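You operate a simulated robot arm through the tools that you are given. There is no shell and no other tool.

You run a simulated robot arm. Do the job below in one go: nothing can be reset, and whatever is moved stays where it is left.

TASK
Put things in order on the top of the wooden table. At the end: the brown cedar block is on the white soap box; the clear jar is on the blue coaster; the white milk carton from the top of the wooden table is on the green coaster; the yellow battery from the top of the wooden table stands where the white milk carton stood; the bolt wedge from the top of the wooden table stands where the yellow battery stood; whatever was shut is shut again. Leave all else as you found it, and nothing knocked over. Set down upright: milk carton, clear jar.

Only the result counts: the job must be done as asked and must still hold three seconds after the hand-in. Knocking over, shifting, dropping, spilling or breaking anything else fails it.

THE ROBOT
A 6-joint arm with a two-finger parallel gripper, fixed in place. Base frame: the origin is at the foot of the arm, x ahead of it, y to its left, z up; the work surface is at about z = 0. Units: mm, degrees, N and s.
With the tool pointing down near the work surface it reaches from about 180 to 460 mm from the base axis. Its first joint turns from -70.0 to 70.0 degrees. Payload 1.9 kg.
The TCP is the grasp point between the finger pads, 23 mm short of the fingertips. In the tool frame z runs along the fingers and y along their closing line. The gripper opens to 94 mm. The fingers are 38 mm wide and 10 mm thick; the gripper's body (54 by 96 mm) begins 39 mm behind the TCP.
Orientation is told as [roll, pitch, yaw] about the base's x, y, z axes, in that order, counted from this pose: with the fingers straight down and closing along the base's y, the tool's x points along the base's -x, its y along +y and its z along -z.

THE INTERFACE
- The arm moves only by the tool nudge_tool. Its argument "increments" is text: rows parted by semicolons, each of 7 numbers parted by spaces: the shift along the tool's x, y, z in mm, then the turn, a rotation vector about the tool's x, y, z in degrees, then the finger opening in mm, from 0 to 94. In form: tx ty tz rx ry rz gripper; .... A call has 1 to 20 rows; each row is the pose to reach, as a shift and turn from the pose commanded when the call began, along the tool's axes at that moment. Rows are played at 5 a second. More than 50 mm and 8.6 degrees between two rows, or a gripper value outside its range, and nothing of the call is played. Where a pose cannot be reached the arm comes as near as it can. A force on the tool above 40 N (or 10 N above the force at the start of the call, whichever is more), or a blocked arm, ends the call early, and 0.2 s more pass. The fingers move at their own pace (about 108 mm/s each) and stop on an object; they squeeze with about 34 N. The grip force told is the motor's: it shows also when the fingers shut on nothing. Time passes only in rows, and 0.2 s behind the last, so rows that repeat a pose let the fingers close. It gives the time, the measured TCP pose, the force on the tool (base axes), the opening and the grip force at its end, in the units of the frame above (readings bear some noise), with the torque about the TCP (base axes, N m) and any sound that the robot's microphone picked up, and new pictures: "pictures" is both (left out), scene, wrist or none.
- Cameras (640 x 400 px; columns grow to the right, rows downward): "scene" is fixed at [84.7, 333.9, 437.7]; the picture's right is [-0.54, -0.84, 0.00], its down [-0.47, 0.30, -0.83] and it looks along [0.70, -0.45, -0.56] (base axes); focal length 214 px, centre (320, 200). "wrist" rides on the gripper at [86, 16, -75] in the tool frame; the picture's right is [-0.18, 0.98, 0.00], its down [-0.58, -0.11, -0.81] and it looks along [-0.79, -0.15, 0.59] (tool axes); focal length 243 px, centre (320, 200). There is no depth. A picture from a camera that has moved, and an enlarged one, comes with that camera's place and axes in the base frame and with its lens. The place of the scene camera against the robot may be out by one fixed shift of up to 25 mm in any direction.
- inspect(camera, box): a new picture of the part [left, top, right, bottom] of that camera's present view, enlarged. The clock stands still meanwhile.
- job_done(): hands the job in; it is judged then, once.

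Places have to be worked out from the pictures, the camera data and where the tool is seen. Open the gripper and draw the arm clear of the work before you hand the job in, unless the task says otherwise.

The tools are called after "Request:" as name(argument=value, ...) on one line, values as JSON. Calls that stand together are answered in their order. nudge_tool: Moves the arm, as the interface text tells. Its arguments: {"type":"object","properties":{"increments":{"type":"string"},"pictures":{"type":"string","enum":["both","scene","wrist","none"]}},"required":["increments"]} The other tools are called the same way: inspect (camera, box) takes an enlarged picture of a part of a camera's view; job_done () hands the job in.

At the start:

```text
clock: 0.0
tool_pos: [321.8, 94.9, 301.0]
orientation: [0.1, -0.1, 0.0]
force: [-0.6, -0.3, -0.8]
torque: [-0.02, -0.02, 0.0]
finger_gap: 94.1
grip_force: 0.1
```

scene: 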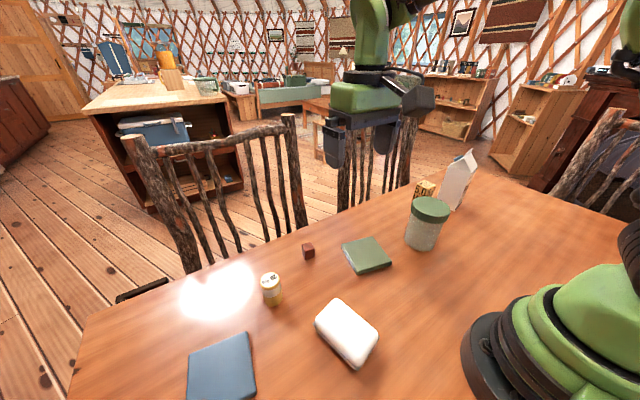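
wrist: 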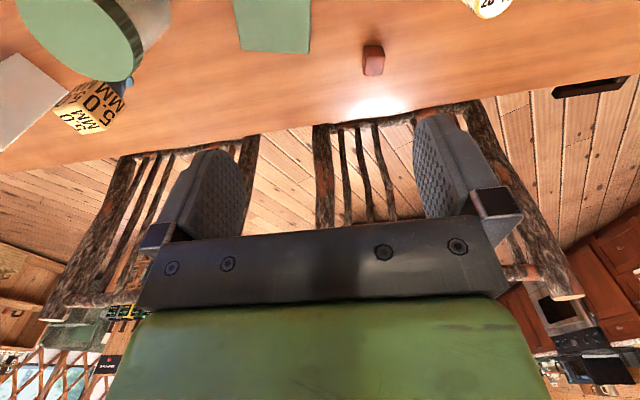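

I begin by enlarging the scene picture and the wrist picture to identify the objects on the table.

Request:
inspect(camera="scene", box=[380, 130, 500, 260])

Request:
inspect(camera="scene", box=[180, 220, 400, 400])

Request:
inspect(camera="wrist", box=[0, 0, 320, 160])

Request:
inspect(camera="wrist", box=[320, 0, 640, 160])

```text
3.08 times, centred on (440, 195) of scene
camera zoom: at [84.7, 333.9, 437.7], right [-0.54, -0.84, 0.0], down [-0.47, 0.3, -0.83], along [0.7, -0.45, -0.56], focal length 660 px, centre (-49, 215)
```

zoom: 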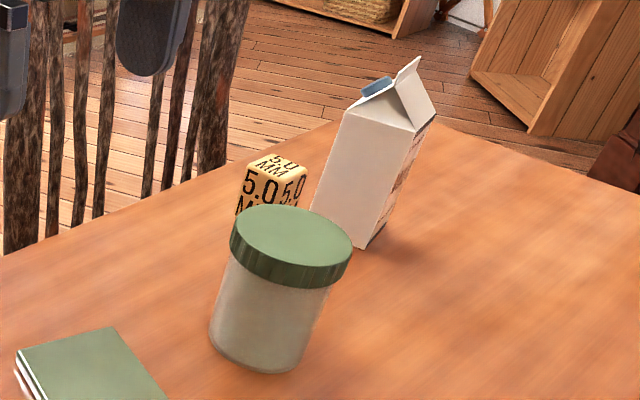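

```text
2.22 times, centred on (290, 310) of scene
camera zoom: at [84.7, 333.9, 437.7], right [-0.54, -0.84, 0.0], down [-0.47, 0.3, -0.83], along [0.7, -0.45, -0.56], focal length 477 px, centre (387, -44)
```

zoom: 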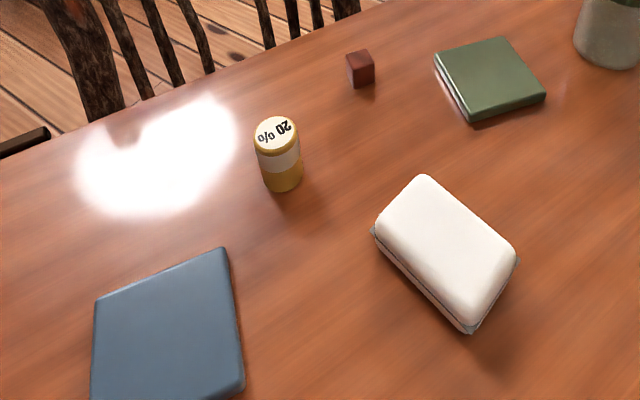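

```text
2.00 times, centred on (160, 80) of wrist
camera zoom: at [234.2, 109.7, 374.6], right [0.18, 0.98, 0.0], down [0.58, -0.11, 0.81], along [0.79, -0.15, -0.59], focal length 485 px, centre (640, 440)
```

zoom: 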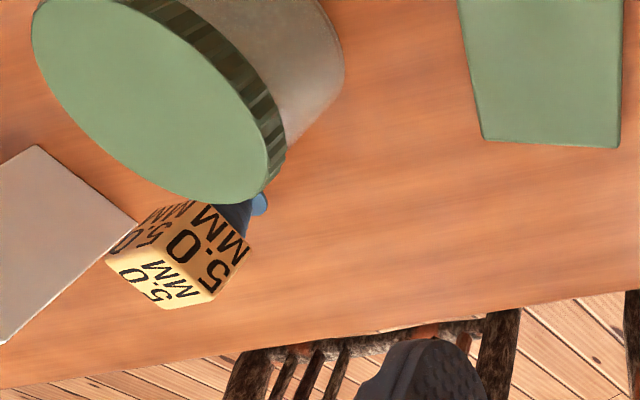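

```text
2.00 times, centred on (480, 80) of wrist
camera zoom: at [234.2, 109.7, 374.6], right [0.18, 0.98, 0.0], down [0.58, -0.11, 0.81], along [0.79, -0.15, -0.59], focal length 485 px, centre (0, 440)
```

zoom: 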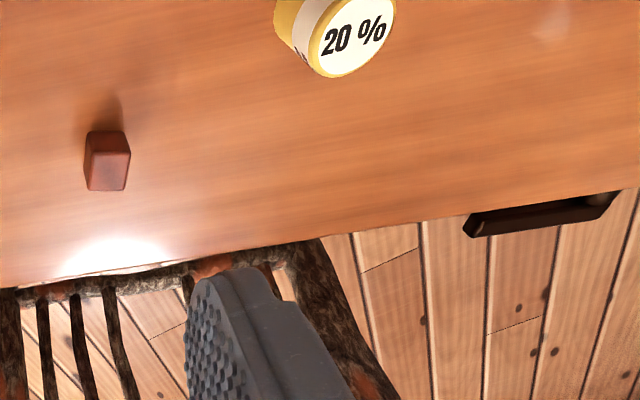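

The yellow "20 %" cylinder is the battery, and the "5.0 MM" block with something blue stands behind the jar near the carton. I move the wrist camera towards the right-hand group, staying high, to see it clearly.

Request:
nudge_tool(increments="15 -29 0 0 0 7.5 94; 31 -58 0 0 0 15 94; 46 -87 0 0 0 22.5 94; 61 -117 0 0 0 30 94; 77 -146 0 0 0 37.5 94; 92 -175 0 0 0 45 94")

```text
clock: 1.4
tool_pos: [228.3, -81.0, 301.0]
orientation: [0.1, 0.1, -45.2]
force: [0.4, -0.5, 0.4]
torque: [-0.02, 0.0, -0.01]
finger_gap: 94.0
grip_force: 0.0
camera wrist: at [177.6, -8.9, 374.3], right [0.83, 0.56, 0.0], down [0.33, -0.49, 0.81], along [0.45, -0.67, -0.59], focal length 243 px, centre (320, 200)
```

scene: 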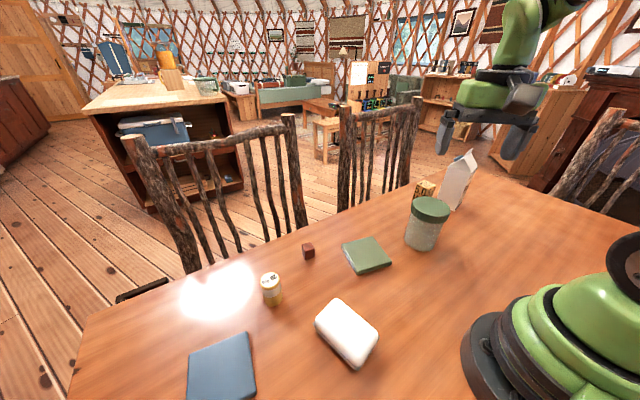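
wrist: 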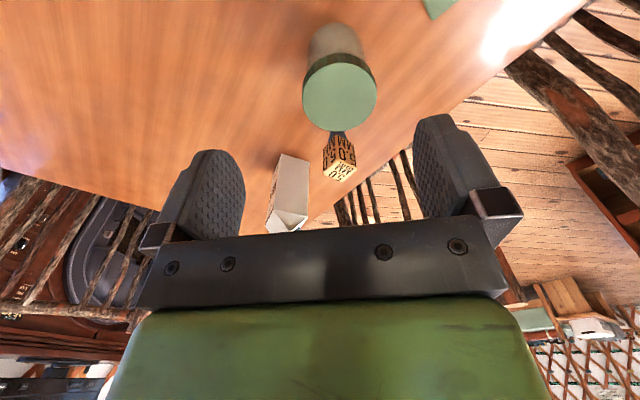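

Request:
inspect(camera="wrist", box=[250, 0, 410, 240])

Request:
inspect(camera="wrist", box=[255, 120, 375, 240])

```text
1.67 times, centred on (330, 120) of wrist
camera zoom: at [177.6, -8.9, 374.3], right [0.83, 0.56, 0.0], down [0.33, -0.49, 0.81], along [0.45, -0.67, -0.59], focal length 404 px, centre (303, 333)
```

zoom: 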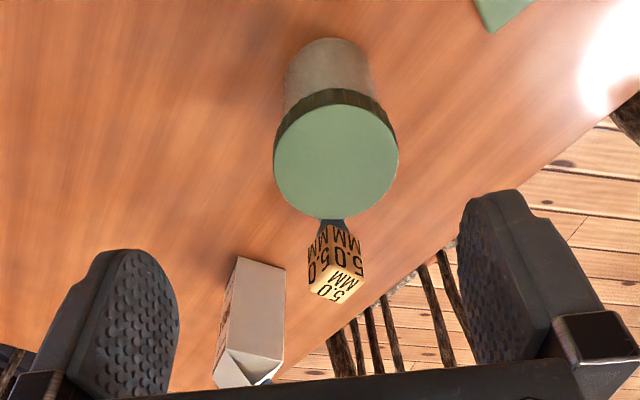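

```text
3.33 times, centred on (315, 180) of wrist
camera zoom: at [177.6, -8.9, 374.3], right [0.83, 0.56, 0.0], down [0.33, -0.49, 0.81], along [0.45, -0.67, -0.59], focal length 809 px, centre (337, 267)
```

zoom: 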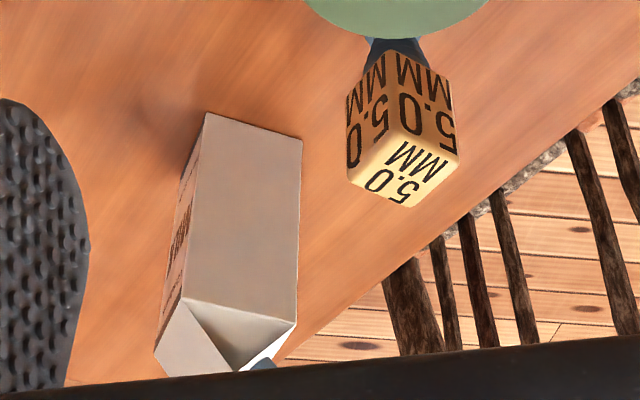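

The jar stands at about (285, -125), with the "5.0 MM" piece and the carton further out (carton roughly (340, -365)). I go closer and lower, above the jar's height, to see the wedge and carton properly.

Request:
nudge_tool(increments="-28.5 -13.6 -0 0 0 0 94; -57 -27 15 0 0 0 94; -85 -41 35 0 0 0 94; -114 -54 55 0 0 0 94; -114 -54 55 0 0 0 94", pictures="wrist")

Request:
inspect(camera="wrist", box=[200, 0, 440, 150])

```text
clock: 2.6
tool_pos: [275.7, -198.4, 247.8]
orientation: [0.1, 0.0, -45.0]
force: [-0.1, -1.0, 0.3]
torque: [-0.03, 0.01, -0.01]
finger_gap: 93.9
grip_force: 0.0
camera wrist: at [224.7, -126.9, 321.2], right [0.82, 0.57, 0.0], down [0.33, -0.49, 0.81], along [0.46, -0.66, -0.59], focal length 243 px, centre (320, 200)
```

wrist: 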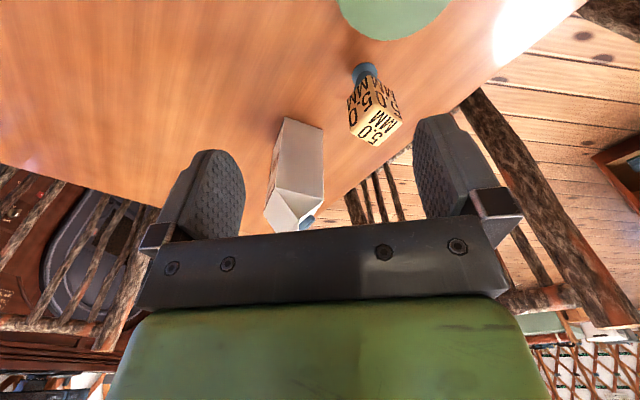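

```text
2.67 times, centred on (320, 75) of wrist
camera zoom: at [224.7, -126.9, 321.2], right [0.82, 0.57, 0.0], down [0.33, -0.49, 0.81], along [0.46, -0.66, -0.59], focal length 647 px, centre (320, 533)
```

zoom: 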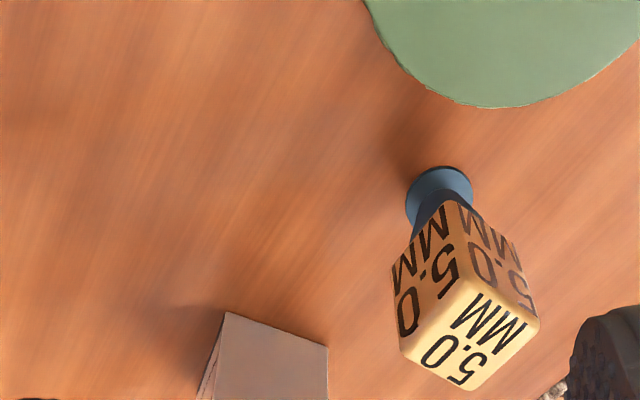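

The wedge has a round blue foot (about 33 mm) at roughly (364, -222) with a 35 mm cube head, around 110 mm tall; the carton's near edge runs (309, -340) to (371, -327). Now I swing over to the left side to view the battery, coasters and soap box.

Request:
nudge_tool(increments="23.2 17.8 -4.3 0 0 -7.5 94; 46.4 35.6 -8.7 0 0 -15 94; 69.7 53.4 -13 0 0 -22.5 94; 92.9 71.2 -17.3 0 0 -30 94; 116.1 89 -21.7 0 0 -37.5 94; 139.3 106.8 -26 0 0 -45 94; 162.5 124.5 -30.3 0 0 -52.5 94; 185.7 142.3 -34.7 0 0 -60 94; 209 160.1 -39 0 0 -67.5 94; 232.2 177.9 -43.3 0 0 -75 94; 255.4 195.7 -47.7 0 0 -82.5 94; 278.6 213.5 -52 0 0 -90 94; 278.6 213.5 -52 0 0 -90 94", pictures="both")

```text
clock: 5.4
tool_pos: [225.7, 150.2, 299.6]
orientation: [0.2, -0.1, 45.1]
force: [-0.5, 0.2, 1.1]
torque: [0.01, 0.02, 0.04]
finger_gap: 94.1
grip_force: 0.1
camera wrist: at [152.9, 98.9, 372.8], right [-0.57, 0.82, 0.0], down [0.49, 0.33, 0.81], along [0.66, 0.46, -0.59], focal length 243 px, centre (320, 200)
```

scene: 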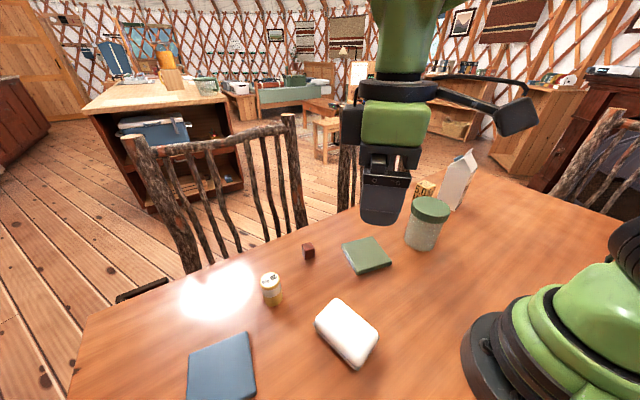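
wrist: 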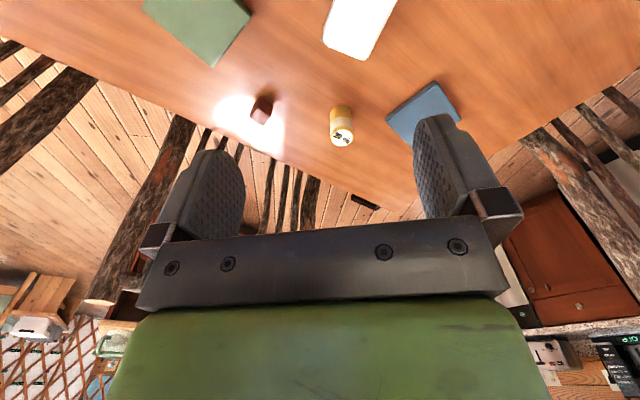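

Request:
inspect(camera="wrist", box=[230, 70, 480, 226])

Request:
inspect(camera="wrist", box=[120, -40, 440, 160])

Request:
inspect(camera="scene", box=[160, 280, 400, 400])

```text
2.56 times, centred on (355, 148) of wrist
camera zoom: at [152.9, 98.9, 372.8], right [-0.57, 0.82, 0.0], down [0.49, 0.33, 0.81], along [0.66, 0.46, -0.59], focal length 621 px, centre (230, 333)
```

zoom: 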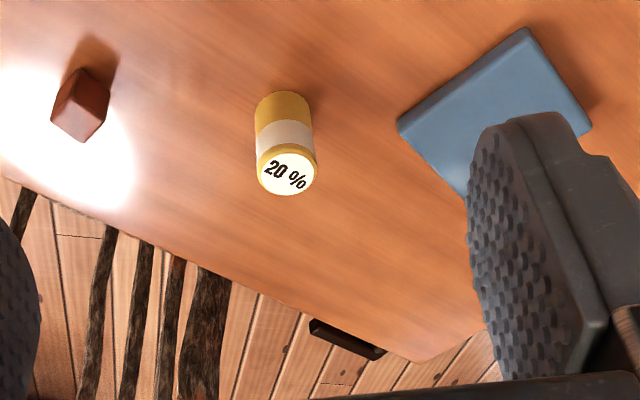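

```text
refused: -40 is not a number from 0 to 400
```

```text
2.67 times, centred on (280, 340) of scene
camera zoom: at [84.6, 334.0, 437.7], right [-0.54, -0.84, 0.0], down [-0.47, 0.3, -0.83], along [0.7, -0.45, -0.56], focal length 572 px, centre (427, -173)
```

zoom: 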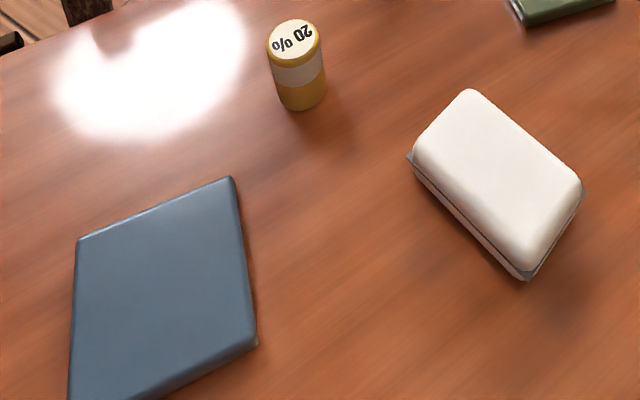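

The battery stands at about (344, 273), 63 mm tall; the blue coaster's centre is near (263, 393). I go back to the middle and tip the camera downwards for a near-overhead view of the soap box, green coaster and cedar block.

Request:
nudge_tool(increments="5.4 -15.8 0 0 0 7.5 94; 10.9 -31.6 0 0 0 15 94; 16.3 -47.4 0 0 0 22.5 94; 21.8 -63.1 0 0 0 30 94; 27.2 -78.9 0 0 0 37.5 94; 32.7 -94.7 0 0 0 45 94; 32.7 -94.7 0 0 0 45 94", pictures="none")

Request:
nudge_tool(increments="0 0 0 0 7.5 0 94; 0 0 0 0 15 0 94; 0 0 0 0 22.5 0 94; 0 0 0 0 30 0 94; 0 0 0 0 30 0 94", pictures="wrist")

```text
clock: 7.0
tool_pos: [272.2, 59.1, 297.5]
orientation: [0.1, 0.1, -0.1]
force: [0.9, 0.2, 0.7]
torque: [0.0, -0.03, 0.03]
finger_gap: 94.3
grip_force: 0.0
```

```text
clock: 8.2
tool_pos: [270.0, 59.6, 297.7]
orientation: [0.1, 30.0, 0.1]
force: [-0.1, 0.0, 0.1]
torque: [0.01, -0.02, -0.02]
finger_gap: 93.9
grip_force: 0.0
camera wrist: at [231.7, 73.9, 404.6], right [0.16, 0.98, -0.09], down [0.91, -0.11, 0.41], along [0.39, -0.15, -0.91], focal length 243 px, centre (320, 200)
```

wrist: 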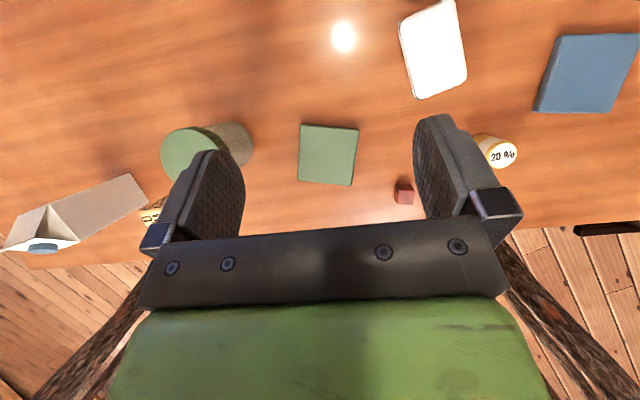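

Good overview. I enlarge parts of it to measure corners.

Request:
inspect(camera="wrist", box=[280, 90, 480, 215])

Request:
inspect(camera="wrist", box=[380, 0, 640, 162])

Request:
inspect(camera="wrist", box=[0, 100, 260, 262])

```text
3.20 times, centred on (380, 152) of wrist
camera zoom: at [231.7, 73.9, 404.6], right [0.16, 0.98, -0.09], down [0.91, -0.11, 0.41], along [0.39, -0.15, -0.91], focal length 776 px, centre (128, 352)
```

zoom: 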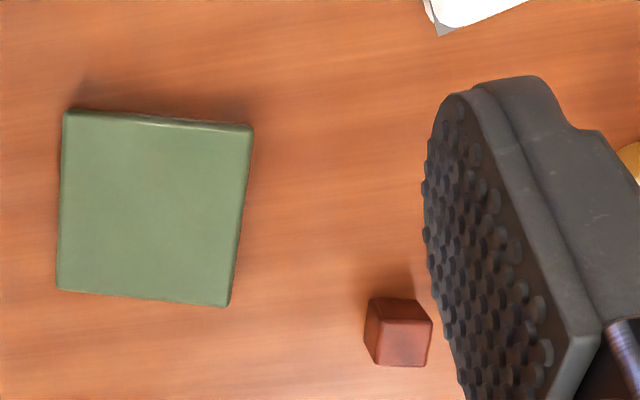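

```text
2.46 times, centred on (510, 81) of wrist
camera zoom: at [231.7, 73.9, 404.6], right [0.16, 0.98, -0.09], down [0.91, -0.11, 0.41], along [0.39, -0.15, -0.91], focal length 597 px, centre (-148, 493)
```

zoom: 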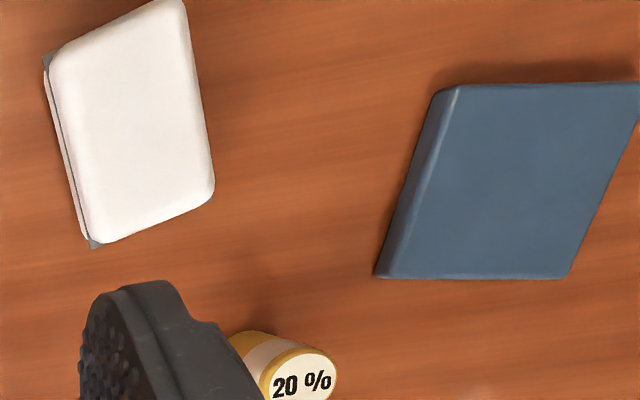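

```text
2.46 times, centred on (130, 181) of wrist
camera zoom: at [231.7, 73.9, 404.6], right [0.16, 0.98, -0.09], down [0.91, -0.11, 0.41], along [0.39, -0.15, -0.91], focal length 597 px, centre (788, 247)
```

zoom: 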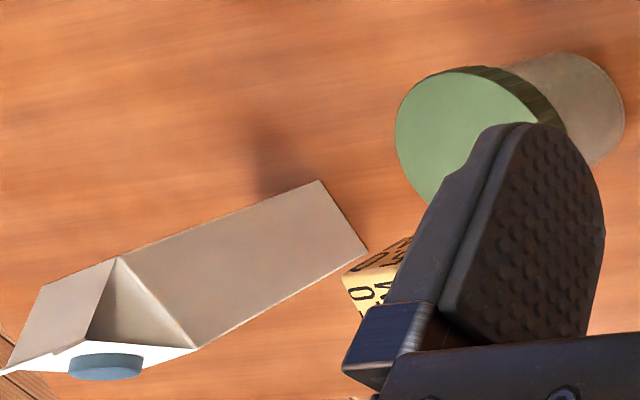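

Measured: green coaster centre ≈ (325, 33), blue coaster ≈ (264, 393), soap box ≈ (204, 196) turned about 13°, cedar block ≈ (407, 155). I enlarge the block and soap box further to get their exact outline.

Request:
inspect(camera="wrist", box=[385, 170, 425, 210])

Request:
inspect(camera="wrist", box=[380, 0, 500, 110])

Request:
inspect(camera="scene", box=[295, 235, 325, 265])

Request:
inspect(camera="scene", box=[300, 285, 400, 380])

```text
10.00 times, centred on (405, 190) of wrist
camera zoom: at [231.7, 73.9, 404.6], right [0.16, 0.98, -0.09], down [0.91, -0.11, 0.41], along [0.39, -0.15, -0.91], focal length 2426 px, centre (-530, 300)
```

zoom: 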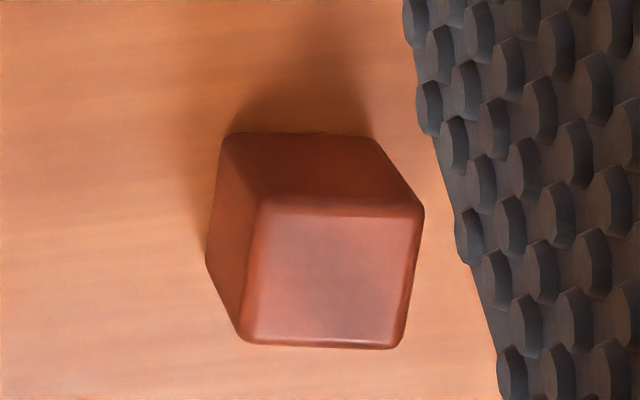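

```text
3.64 times, centred on (440, 55) of wrist
camera zoom: at [231.7, 73.9, 404.6], right [0.16, 0.98, -0.09], down [0.91, -0.11, 0.41], along [0.39, -0.15, -0.91], focal length 882 px, centre (-116, 727)
```

zoom: 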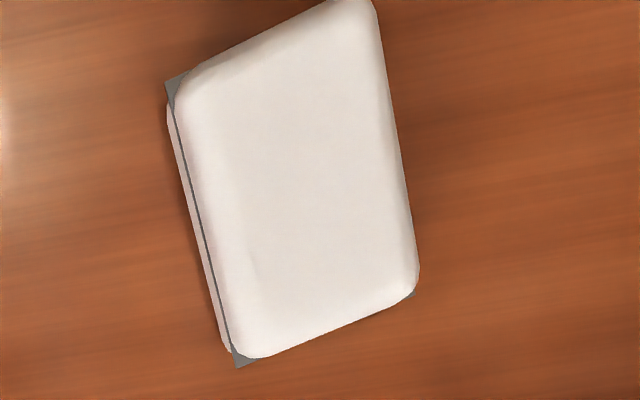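

```text
13.33 times, centred on (310, 250) of scene
camera zoom: at [84.7, 333.9, 437.7], right [-0.54, -0.84, 0.0], down [-0.47, 0.3, -0.83], along [0.7, -0.45, -0.56], focal length 2860 px, centre (453, -467)
```

zoom: 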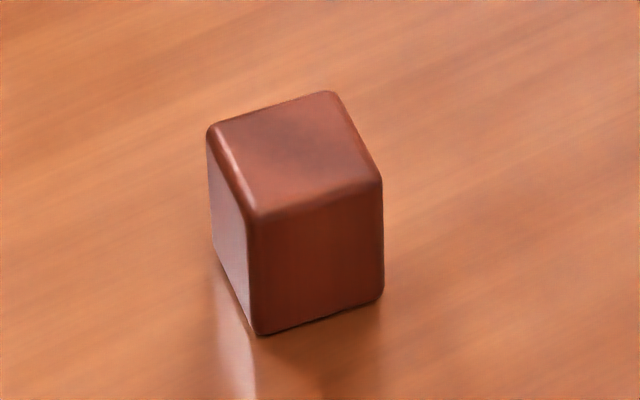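

```text
4.21 times, centred on (350, 332) of scene
camera zoom: at [84.7, 333.9, 437.7], right [-0.54, -0.84, 0.0], down [-0.47, 0.3, -0.83], along [0.7, -0.45, -0.56], focal length 903 px, centre (194, -358)
```

zoom: 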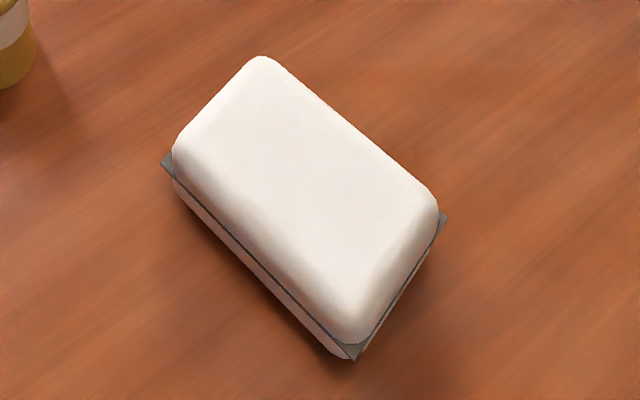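

The cedar block is about 24×24×31 mm at (404, 153.5), turned -11°; the soap box centre is about (204, 193) with its seam at 20 mm height. I level the tool again, then move above the cedar block.

Request:
nudge_tool(increments="0 0 0 0 -7.5 0 94; 0 0 0 0 -15 0 94; 0 0 0 0 -22.5 0 94; 0 0 0 0 -30 0 94; 0 0 0 0 -30 0 94; 0 0 0 0 -30 0 94", pictures="none")

```text
clock: 9.6
tool_pos: [270.4, 58.9, 298.6]
orientation: [0.1, -0.2, 0.0]
force: [0.0, 0.6, 0.4]
torque: [-0.02, -0.01, 0.02]
finger_gap: 93.9
grip_force: 0.1
```

Request:
nudge_tool(increments="-27 19 30 0 0 2 80; -54 38 60 0 0 4 80; -80 57 90 0 0 6 80; -107 75 125 0 0 8 80; -134 94.5 160 0 0 11 70; -134 94.5 188 0 0 11 60; -134 94.5 188 0 0 11 60", pictures="both")

Request:
inspect(camera="wrist", box=[240, 60, 420, 172])

```text
clock: 11.2
tool_pos: [403.2, 154.0, 114.3]
orientation: [0.2, 0.1, -11.0]
force: [0.0, -0.2, -0.2]
torque: [0.02, -0.01, -0.03]
finger_gap: 60.1
grip_force: 0.0
camera wrist: at [320.7, 185.4, 186.7], right [0.37, 0.93, 0.0], down [0.55, -0.22, 0.81], along [0.75, -0.3, -0.59], focal length 243 px, centre (320, 200)
```

scene: 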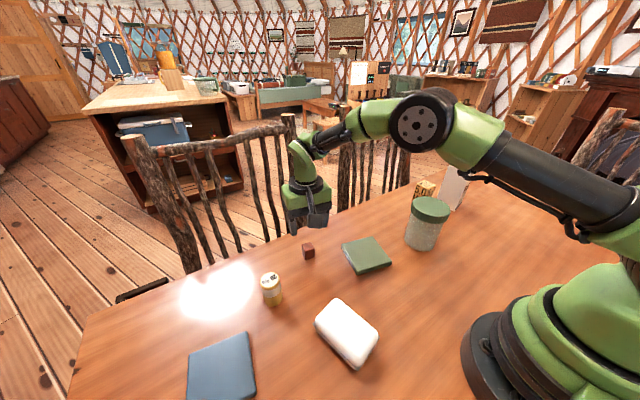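
wrist: 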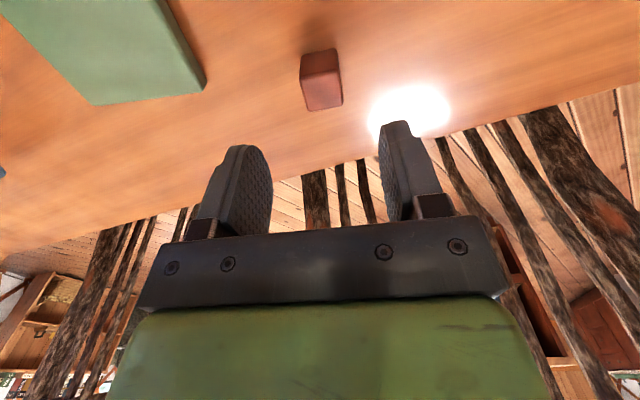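

```text
3.56 times, centred on (330, 116) of wrist
camera zoom: at [320.7, 185.4, 186.7], right [0.37, 0.93, 0.0], down [0.55, -0.22, 0.81], along [0.75, -0.3, -0.59], focal length 863 px, centre (284, 499)
```

zoom: 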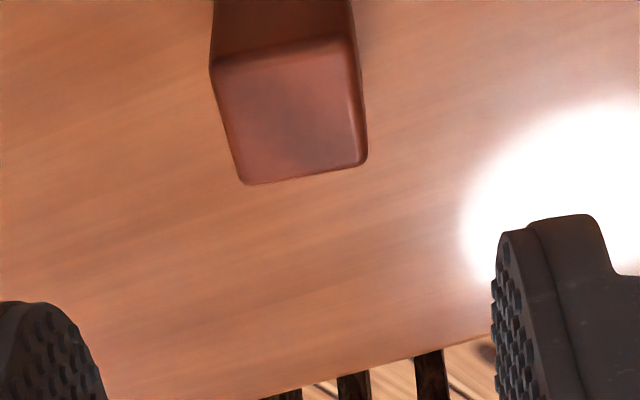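

The block sits centred between the fingers in plan (403.8, 154.3). I descend in steps towards z ≈ 27 and read the height.

Request:
nudge_tool(increments="0 0 35 0 0 0 60; 0 0 70 0 0 0 60; 0 0 70 0 0 0 60; 0 0 70 0 0 0 60", pictures="wrist")

```text
clock: 12.2
tool_pos: [403.2, 153.1, 42.3]
orientation: [0.2, 0.0, -11.0]
force: [0.6, -0.5, -0.5]
torque: [-0.01, 0.02, 0.02]
finger_gap: 60.2
grip_force: 0.0
camera wrist: at [321.8, 183.9, 116.0], right [0.37, 0.93, 0.0], down [0.55, -0.22, 0.81], along [0.75, -0.3, -0.59], focal length 243 px, centre (320, 200)
```

wrist: 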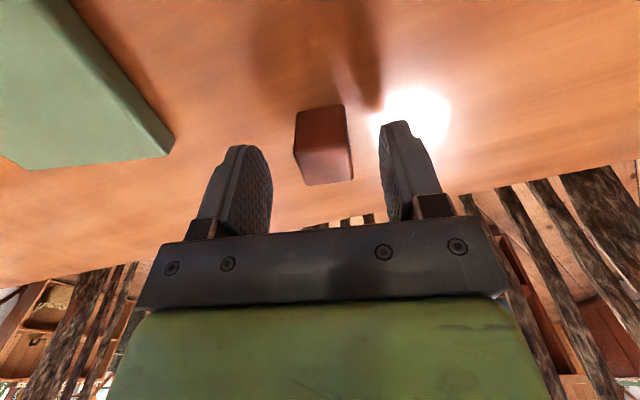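

Request:
nudge_tool(increments="0 0 7 0 0 0 60; 0 0 14 0 0 0 60; 0 0 14 0 0 0 40; 0 0 14 0 0 0 20; 0 0 14 0 0 0 10; 0 0 14 0 0 0 10; 0 0 14 0 0 0 10", pictures="wrist")

```text
clock: 13.8
tool_pos: [404.5, 152.9, 29.0]
orientation: [0.0, 0.1, -11.0]
force: [-0.2, -0.2, 0.6]
torque: [-0.01, -0.01, 0.02]
finger_gap: 25.9
grip_force: 34.1
camera wrist: at [321.3, 184.4, 101.4], right [0.37, 0.93, 0.0], down [0.55, -0.22, 0.81], along [0.75, -0.3, -0.59], focal length 243 px, centre (320, 200)
```

wrist: 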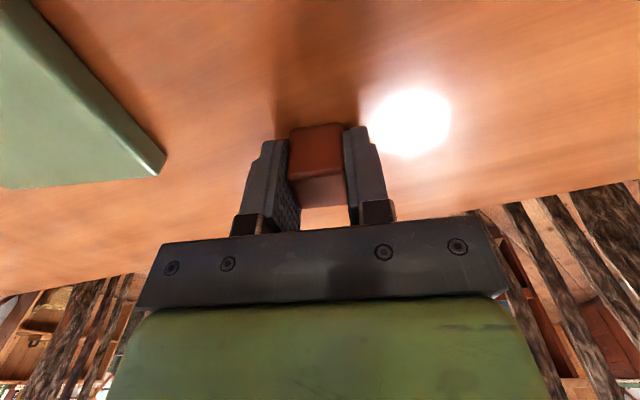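

The block is gripped (gap 25.9 mm). I lift it and carry it over the soap box at (204, 193), turning to the box's angle.

Request:
nudge_tool(increments="0 0 -40 0 0 0 10; 0 0 -85 0 0 0 10; 40.7 0.3 -100 0 0 -5 10; 81.4 0.5 -100 0 0 -10 10; 122.2 0.8 -100 0 0 -15 10; 162.9 1 -100 0 0 -20 10; 203.6 1.3 -100 0 0 -25 10; 203.6 1.3 -100 0 0 -25 10; 203.6 1.3 -100 0 0 -25 10", pictures="both")

Request:
inspect(camera="scene", box=[270, 230, 430, 380])

Request:
inspect(camera="wrist", box=[220, 40, 440, 200])

```text
clock: 15.8
tool_pos: [203.3, 194.1, 127.7]
orientation: [0.0, -0.1, 13.9]
force: [-1.0, 0.6, 0.8]
torque: [0.04, 0.03, 0.02]
finger_gap: 25.3
grip_force: 34.0
camera wrist: at [114.6, 186.4, 201.6], right [-0.06, 1.0, 0.0], down [0.59, 0.03, 0.81], along [0.81, 0.05, -0.59], focal length 243 px, centre (320, 200)
```

scene: 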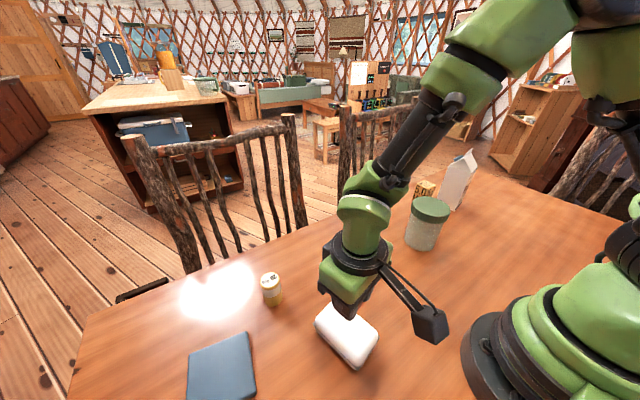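
wrist: 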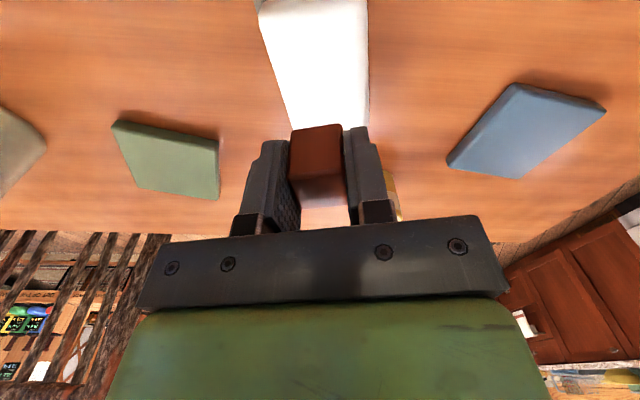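

```text
2.67 times, centred on (350, 305) of scene
camera zoom: at [84.6, 333.9, 437.7], right [-0.54, -0.84, 0.0], down [-0.47, 0.3, -0.83], along [0.7, -0.45, -0.56], focal length 572 px, centre (240, -80)
```

zoom: 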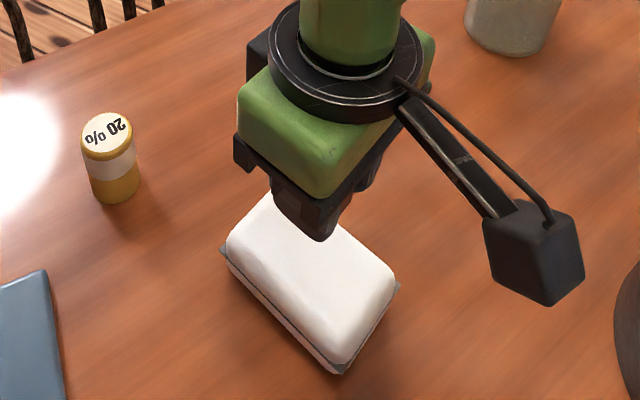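

```text
2.50 times, centred on (330, 120) of wrist
camera zoom: at [114.6, 186.4, 201.6], right [-0.06, 1.0, 0.0], down [0.59, 0.03, 0.81], along [0.81, 0.05, -0.59], focal length 606 px, centre (295, 400)
```

zoom: 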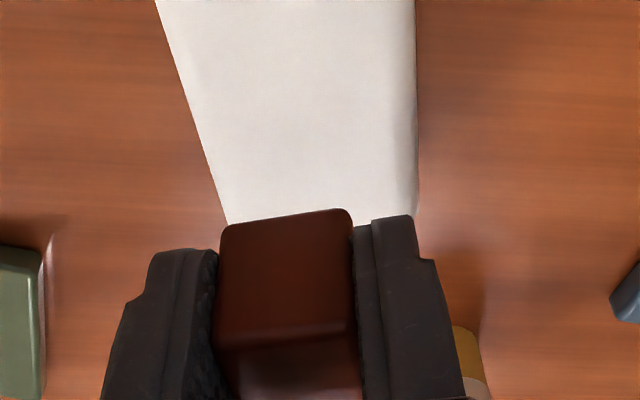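

The block hangs at (203, 194) above the soap box. I descend to just above the expected top (~40 mm) and then feel for contact.

Request:
nudge_tool(increments="0 0 25 0 0 0 10; 0 0 45 0 0 0 10; 0 0 50 0 0 0 10; 0 0 50 0 0 0 10", pictures="scene")

Request:
inspect(camera="scene", box=[290, 270, 410, 380])

```text
clock: 16.8
tool_pos: [203.1, 193.5, 76.7]
orientation: [0.2, 0.1, 14.0]
force: [0.2, -0.2, -0.8]
torque: [0.03, 0.02, -0.04]
finger_gap: 25.6
grip_force: 34.1
```

scene: 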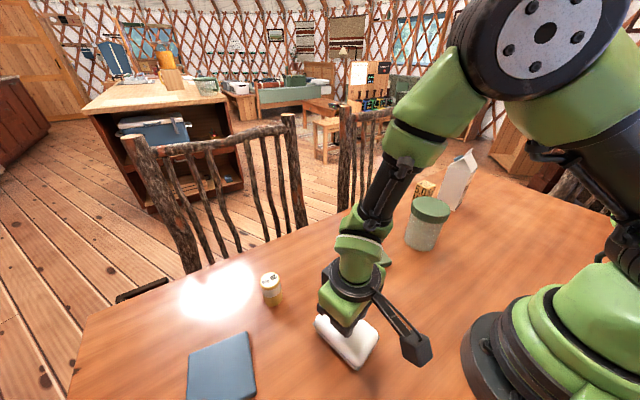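

```text
3.64 times, centred on (350, 325) of scene
camera zoom: at [84.7, 333.9, 437.7], right [-0.54, -0.84, 0.0], down [-0.47, 0.3, -0.83], along [0.7, -0.45, -0.56], focal length 780 px, centre (211, -254)
```

zoom: 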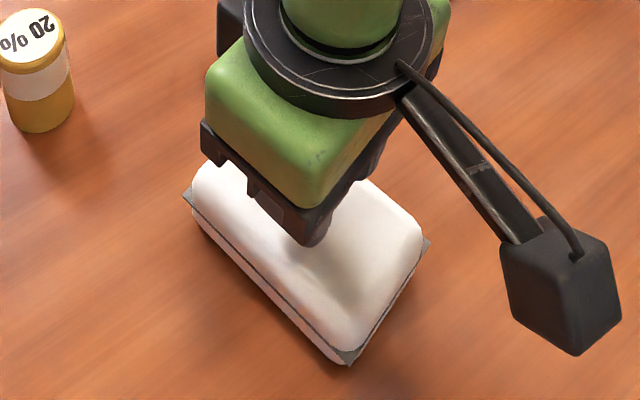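

Request:
nudge_tool(increments="0 0 2 0 0 0 10; 0 0 4 0 0 0 10; 0 0 4 0 0 0 10", pictures="none")

Request:
nudge_tool(increments="0 0 1 0 0 0 10; 0 0 2 0 0 0 10; 0 0 2 0 0 0 10", pictures="none")

```text
clock: 17.6
tool_pos: [204.1, 193.4, 71.6]
orientation: [0.2, -0.1, 13.9]
force: [0.0, 0.5, 0.0]
torque: [-0.02, 0.03, 0.02]
finger_gap: 25.8
grip_force: 34.0
```

```text
clock: 18.4
tool_pos: [204.4, 194.2, 69.8]
orientation: [0.1, -0.1, 14.0]
force: [-0.8, 0.4, -0.3]
torque: [0.02, 0.0, 0.02]
finger_gap: 25.9
grip_force: 34.1
```

No contact yet at z ≈ 70 (force within noise). I keep lowering in small steps.

Request:
nudge_tool(increments="0 0 1 0 0 0 10; 0 0 2 0 0 0 10; 0 0 2 0 0 0 10", pictures="none")

Request:
nudge_tool(increments="0 0 1 0 0 0 10; 0 0 2 0 0 0 10; 0 0 2 0 0 0 10", pictures="scene")

Request:
inspect(camera="scene", box=[310, 290, 390, 370])

```text
clock: 19.2
tool_pos: [204.4, 195.1, 67.6]
orientation: [0.1, -0.1, 14.0]
force: [1.2, -0.9, 0.1]
torque: [0.01, 0.0, -0.01]
finger_gap: 25.7
grip_force: 33.7
```

```text
clock: 20.0
tool_pos: [202.8, 193.2, 67.1]
orientation: [0.2, 0.0, 14.1]
force: [-1.4, -3.2, 23.2]
torque: [-0.14, 0.0, -0.01]
finger_gap: 25.5
grip_force: 33.9
```

scene: 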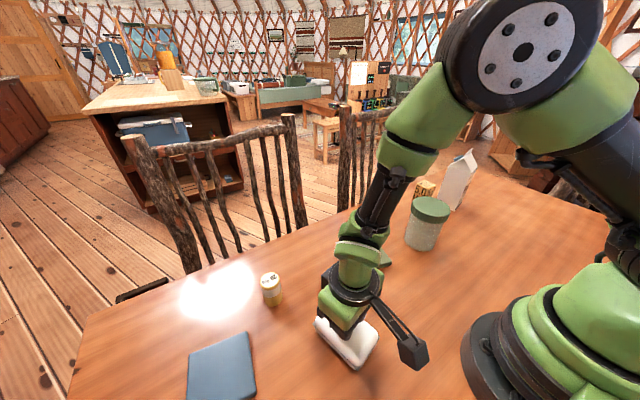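

```text
5.00 times, centred on (350, 330) of scene
camera zoom: at [84.6, 333.9, 437.8], right [-0.54, -0.84, 0.0], down [-0.47, 0.3, -0.83], along [0.7, -0.45, -0.56], focal length 1072 px, centre (170, -450)
```

zoom: 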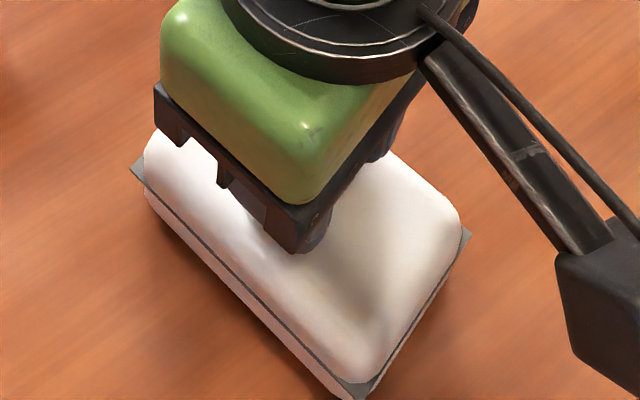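

Contact: 23 N upward, so the block rests on the lid. I ease off 1 mm, open the fingers, and retreat straight up.

Request:
nudge_tool(increments="0 0 -1 0 0 0 10; 0 0 -1 0 0 0 30; 0 0 -1 0 0 0 45; 0 0 -1 0 0 0 50; 0 0 -1 0 0 0 50", pictures="none")

Request:
nudge_tool(increments="0 0 -10 0 0 0 50; 0 0 -30 0 0 0 50; 0 0 -60 0 0 0 50; 0 0 -100 0 0 0 50; 0 0 -100 0 0 0 60", pictures="both")

Request:
inspect(camera="wrist", box=[220, 0, 420, 150])

```text
clock: 21.2
tool_pos: [202.9, 194.9, 68.8]
orientation: [0.2, 0.1, 14.0]
force: [-0.2, 0.0, -1.0]
torque: [0.01, 0.02, 0.01]
finger_gap: 49.9
grip_force: 0.1
```

```text
clock: 22.4
tool_pos: [204.2, 193.7, 168.1]
orientation: [0.1, 0.0, 14.0]
force: [-0.6, 0.2, 0.7]
torque: [0.01, 0.01, 0.01]
finger_gap: 60.0
grip_force: 0.1
camera wrist: at [116.0, 186.7, 241.1], right [-0.06, 1.0, 0.0], down [0.59, 0.03, 0.81], along [0.81, 0.05, -0.59], focal length 243 px, centre (320, 200)
```

scene: 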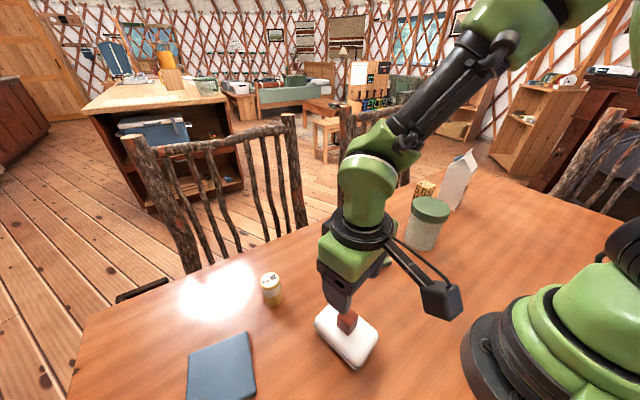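
wrist: 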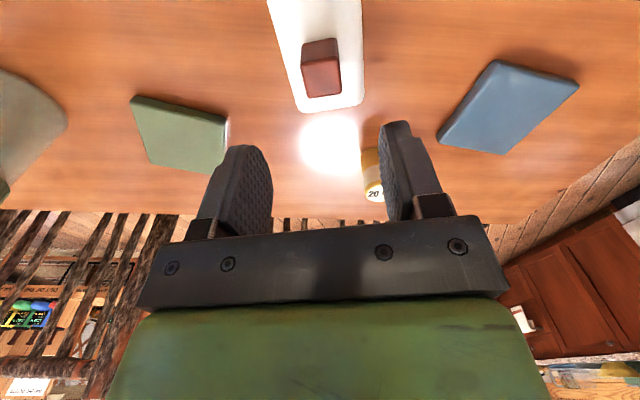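

```text
2.67 times, centred on (320, 75) of wrist
camera zoom: at [116.0, 186.7, 241.1], right [-0.06, 1.0, 0.0], down [0.59, 0.03, 0.81], along [0.81, 0.05, -0.59], focal length 647 px, centre (320, 533)
```

zoom: 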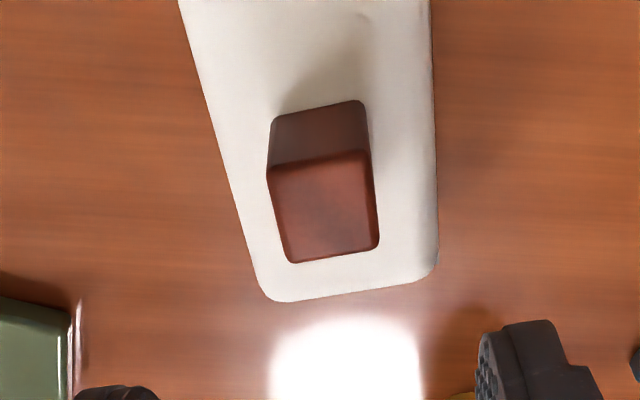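

The cedar block stands well on the soap box. Before lifting the jar I test whether the tool, pointing straight down, can reach the blue coaster at (263.5, 393).

Request:
nudge_tool(increments="-17.6 29.8 0 0 0 -7 60; -35.3 59.6 0 0 0 -14 60; -53 89.4 0 0 0 -21 60; -70.6 119 0 0 0 -28 60; -88.3 149 0 0 0 -35 60; -105.9 178.7 0 0 0 -42 60; -105.9 178.7 35 0 0 -42 60; -105.9 178.7 70 0 0 -42 60; -105.9 178.7 70 0 0 -42 60; -105.9 178.7 70 0 0 -42 60", pictures="both")

```text
clock: 24.6
tool_pos: [257.7, 383.8, 98.8]
orientation: [0.1, -0.1, 56.0]
force: [0.6, 0.0, 0.6]
torque: [-0.01, 0.05, 0.0]
finger_gap: 60.2
grip_force: 0.1
out of reach, approached as far as the arm can: row 6, 7, 8, 9, 10
camera wrist: at [194.6, 321.0, 171.5], right [-0.71, 0.7, 0.0], down [0.41, 0.42, 0.81], along [0.57, 0.58, -0.59], focal length 243 px, centre (320, 200)
```

scene: 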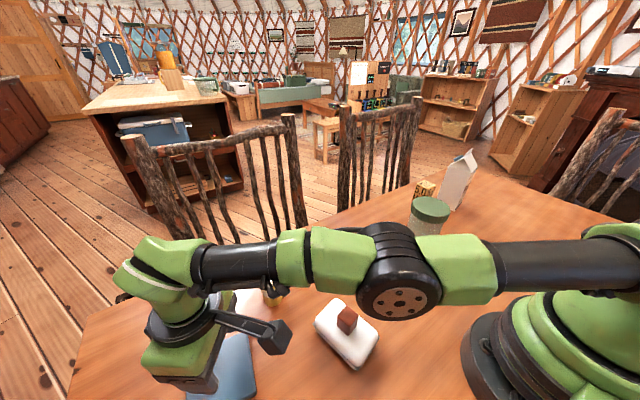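
wrist: 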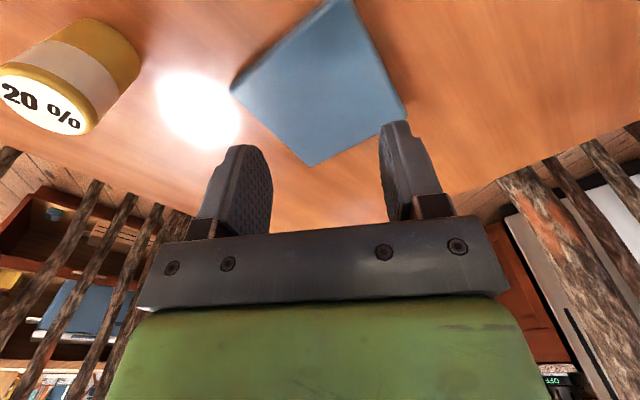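

Straight down, the arm stops at a radius of 462 mm, and the coaster is at about 474, so I'll carry the jar with a slight outward tilt. Now I rise and go back towards the jar.

Request:
nudge_tool(increments="10 0 -45 0 0 0 94; 30 0 -90 0 0 0 94; 60 0 -125 0 0 0 94; 100 0 -140 0 0 0 94; 100 0 -140 0 0 0 94", pictures="none")

```text
clock: 25.8
tool_pos: [250.8, 373.5, 211.9]
orientation: [0.0, 0.1, 56.0]
force: [0.2, 0.6, -0.1]
torque: [0.01, -0.01, 0.0]
finger_gap: 93.8
grip_force: 0.1
out of reach, approached as far as the arm can: row 1, 2, 3, 4, 5
```

The arm lags behind the commanded pose, probably because it was stretched out straight. I command a further inward and slightly downward retreat and see how it follows.

Request:
nudge_tool(increments="20 0 0 0 0 0 94; 40 0 0 0 0 0 94; 60 0 0 0 0 0 94; 60 0 0 0 0 0 94", pictures="scene")

```text
clock: 26.8
tool_pos: [250.1, 373.7, 213.2]
orientation: [0.1, -0.1, 56.0]
force: [-0.2, -0.5, 0.0]
torque: [-0.01, -0.04, -0.01]
finger_gap: 94.0
grip_force: 0.0
out of reach, approached as far as the arm can: row 1, 2, 3, 4
```

scene: 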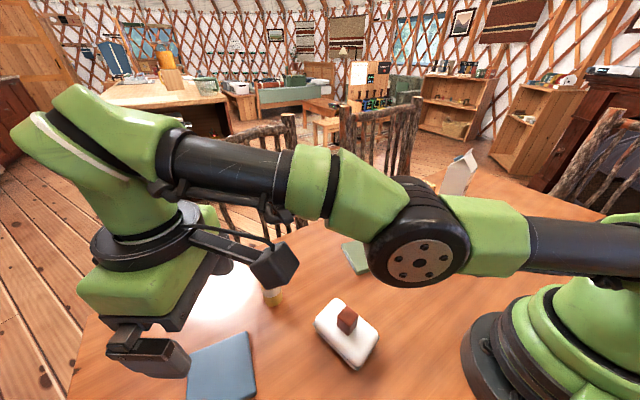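

The elbow has bent through to the low side, so inward moves are blocked. I stretch the arm outwards again and then move downwards, which should bend the elbow back up; there is nothing tall over the blue coaster.

Request:
nudge_tool(increments="-40 0 0 0 0 0 94; -80 0 0 0 0 0 94; -120 0 0 0 0 0 94; -150 0 0 0 0 0 94; -150 0 40 0 0 0 94; -150 0 80 0 0 0 94; -150 0 115 0 0 0 94; -150 0 115 0 0 0 94", pictures="scene")

```text
clock: 28.6
tool_pos: [254.0, 384.2, 89.2]
orientation: [0.0, -0.1, 56.0]
force: [0.1, 0.3, -0.9]
torque: [0.02, 0.06, 0.04]
finger_gap: 94.1
grip_force: 0.1
out of reach, approached as far as the arm can: row 1, 2, 3, 4, 5, 6, 7, 8
```

scene: 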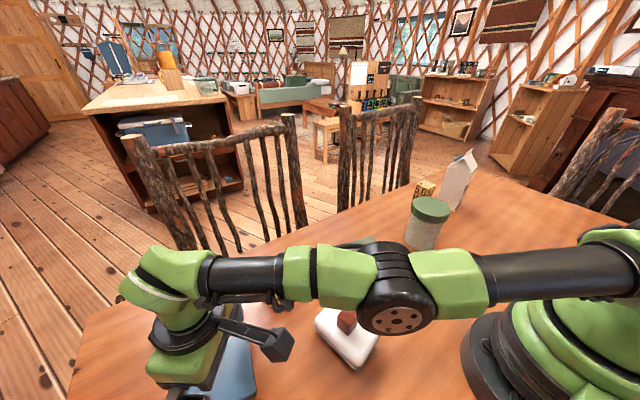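

The arm is straight again. I try an inward move with a slight descent to see which way the elbow bends.

Request:
nudge_tool(increments="-10 0 10 0 0 0 94; -10 0 25 0 0 0 94; 10 0 30 0 0 0 94; 30 0 30 0 0 0 94; 60 0 30 0 0 0 94; 60 0 30 0 0 0 94", pictures="scene")

```text
clock: 30.0
tool_pos: [218.5, 333.1, 56.6]
orientation: [0.0, -0.2, 56.0]
force: [0.0, -0.2, 0.5]
torque: [-0.03, 0.02, -0.02]
finger_gap: 93.8
grip_force: 0.1
out of reach, approached as far as the arm can: row 1, 2
```

scene: 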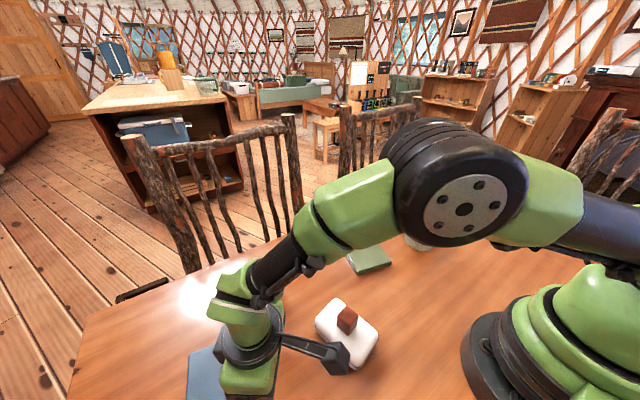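

The elbow is up again. I now rise and draw inwards, then swing over to the jar.

Request:
nudge_tool(increments="15 0 -35 0 0 0 94; 35 0 -75 0 0 0 94; 55 0 -115 0 0 0 94; 75 0 -155 0 0 0 94; 95 0 -190 0 0 0 94; 95 0 -190 0 0 0 94", pictures="none")

```text
clock: 31.4
tool_pos: [164.9, 250.5, 243.4]
orientation: [-0.1, -0.1, 56.0]
force: [0.5, 0.5, 0.1]
torque: [-0.03, 0.01, -0.02]
finger_gap: 93.9
grip_force: 0.1
```

Request:
nudge_tool(increments="22.3 -28.2 0 0 0 7.27 94; 44.5 -56.4 0 0 0 14.5 94; 66.8 -84.5 0 0 0 21.8 94; 89.1 -112.7 0 0 0 29.1 94; 111.4 -140.9 0 0 0 36.4 94; 133.6 -169.1 0 0 0 43.6 94; 155.9 -197.3 0 0 0 50.9 94; 178.2 -225.5 0 0 0 58.2 94; 200.5 -253.6 0 0 0 65.5 94; 222.7 -281.8 20 0 0 72.7 94; 245 -310 43 0 0 80 94; 245 -310 43 0 0 80 94", pictures="both")

Request:
inspect(camera="wrist", box=[220, 0, 420, 150])

```text
clock: 34.0
tool_pos: [285.7, -124.9, 201.6]
orientation: [0.1, 0.0, -24.1]
force: [-0.6, 0.5, 0.4]
torque: [0.01, 0.01, 0.01]
finger_gap: 94.2
grip_force: 0.0
camera wrist: at [211.8, -76.9, 274.9], right [0.57, 0.82, 0.0], down [0.49, -0.34, 0.81], along [0.66, -0.46, -0.59], focal length 243 px, centre (320, 200)
```

scene: 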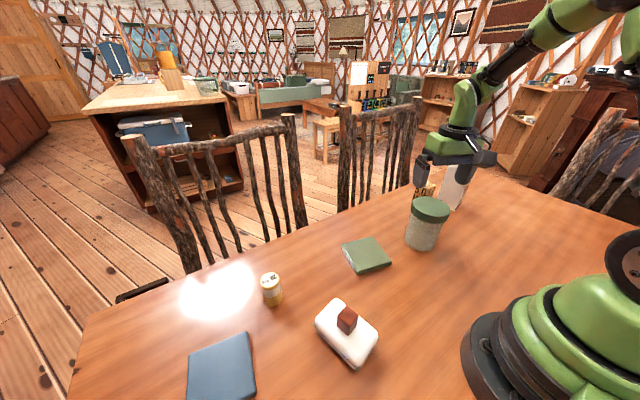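
wrist: 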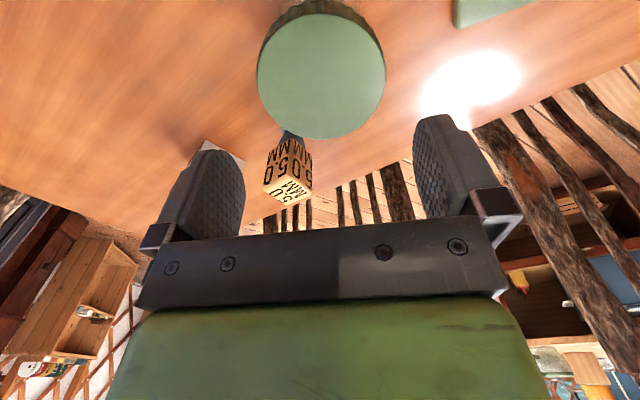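

```text
2.67 times, centred on (320, 75) of wrist
camera zoom: at [211.8, -76.9, 274.9], right [0.57, 0.82, 0.0], down [0.49, -0.34, 0.81], along [0.66, -0.46, -0.59], focal length 647 px, centre (320, 533)
```

zoom: 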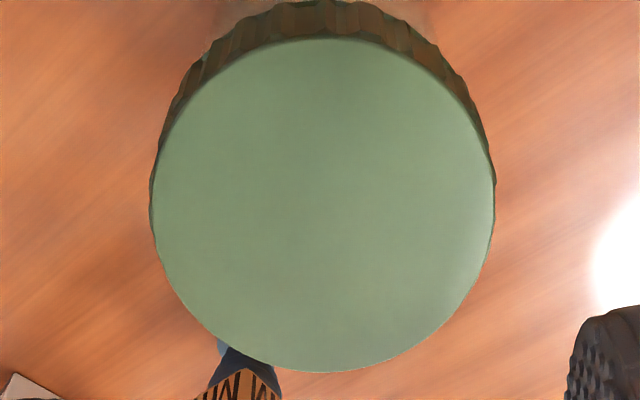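

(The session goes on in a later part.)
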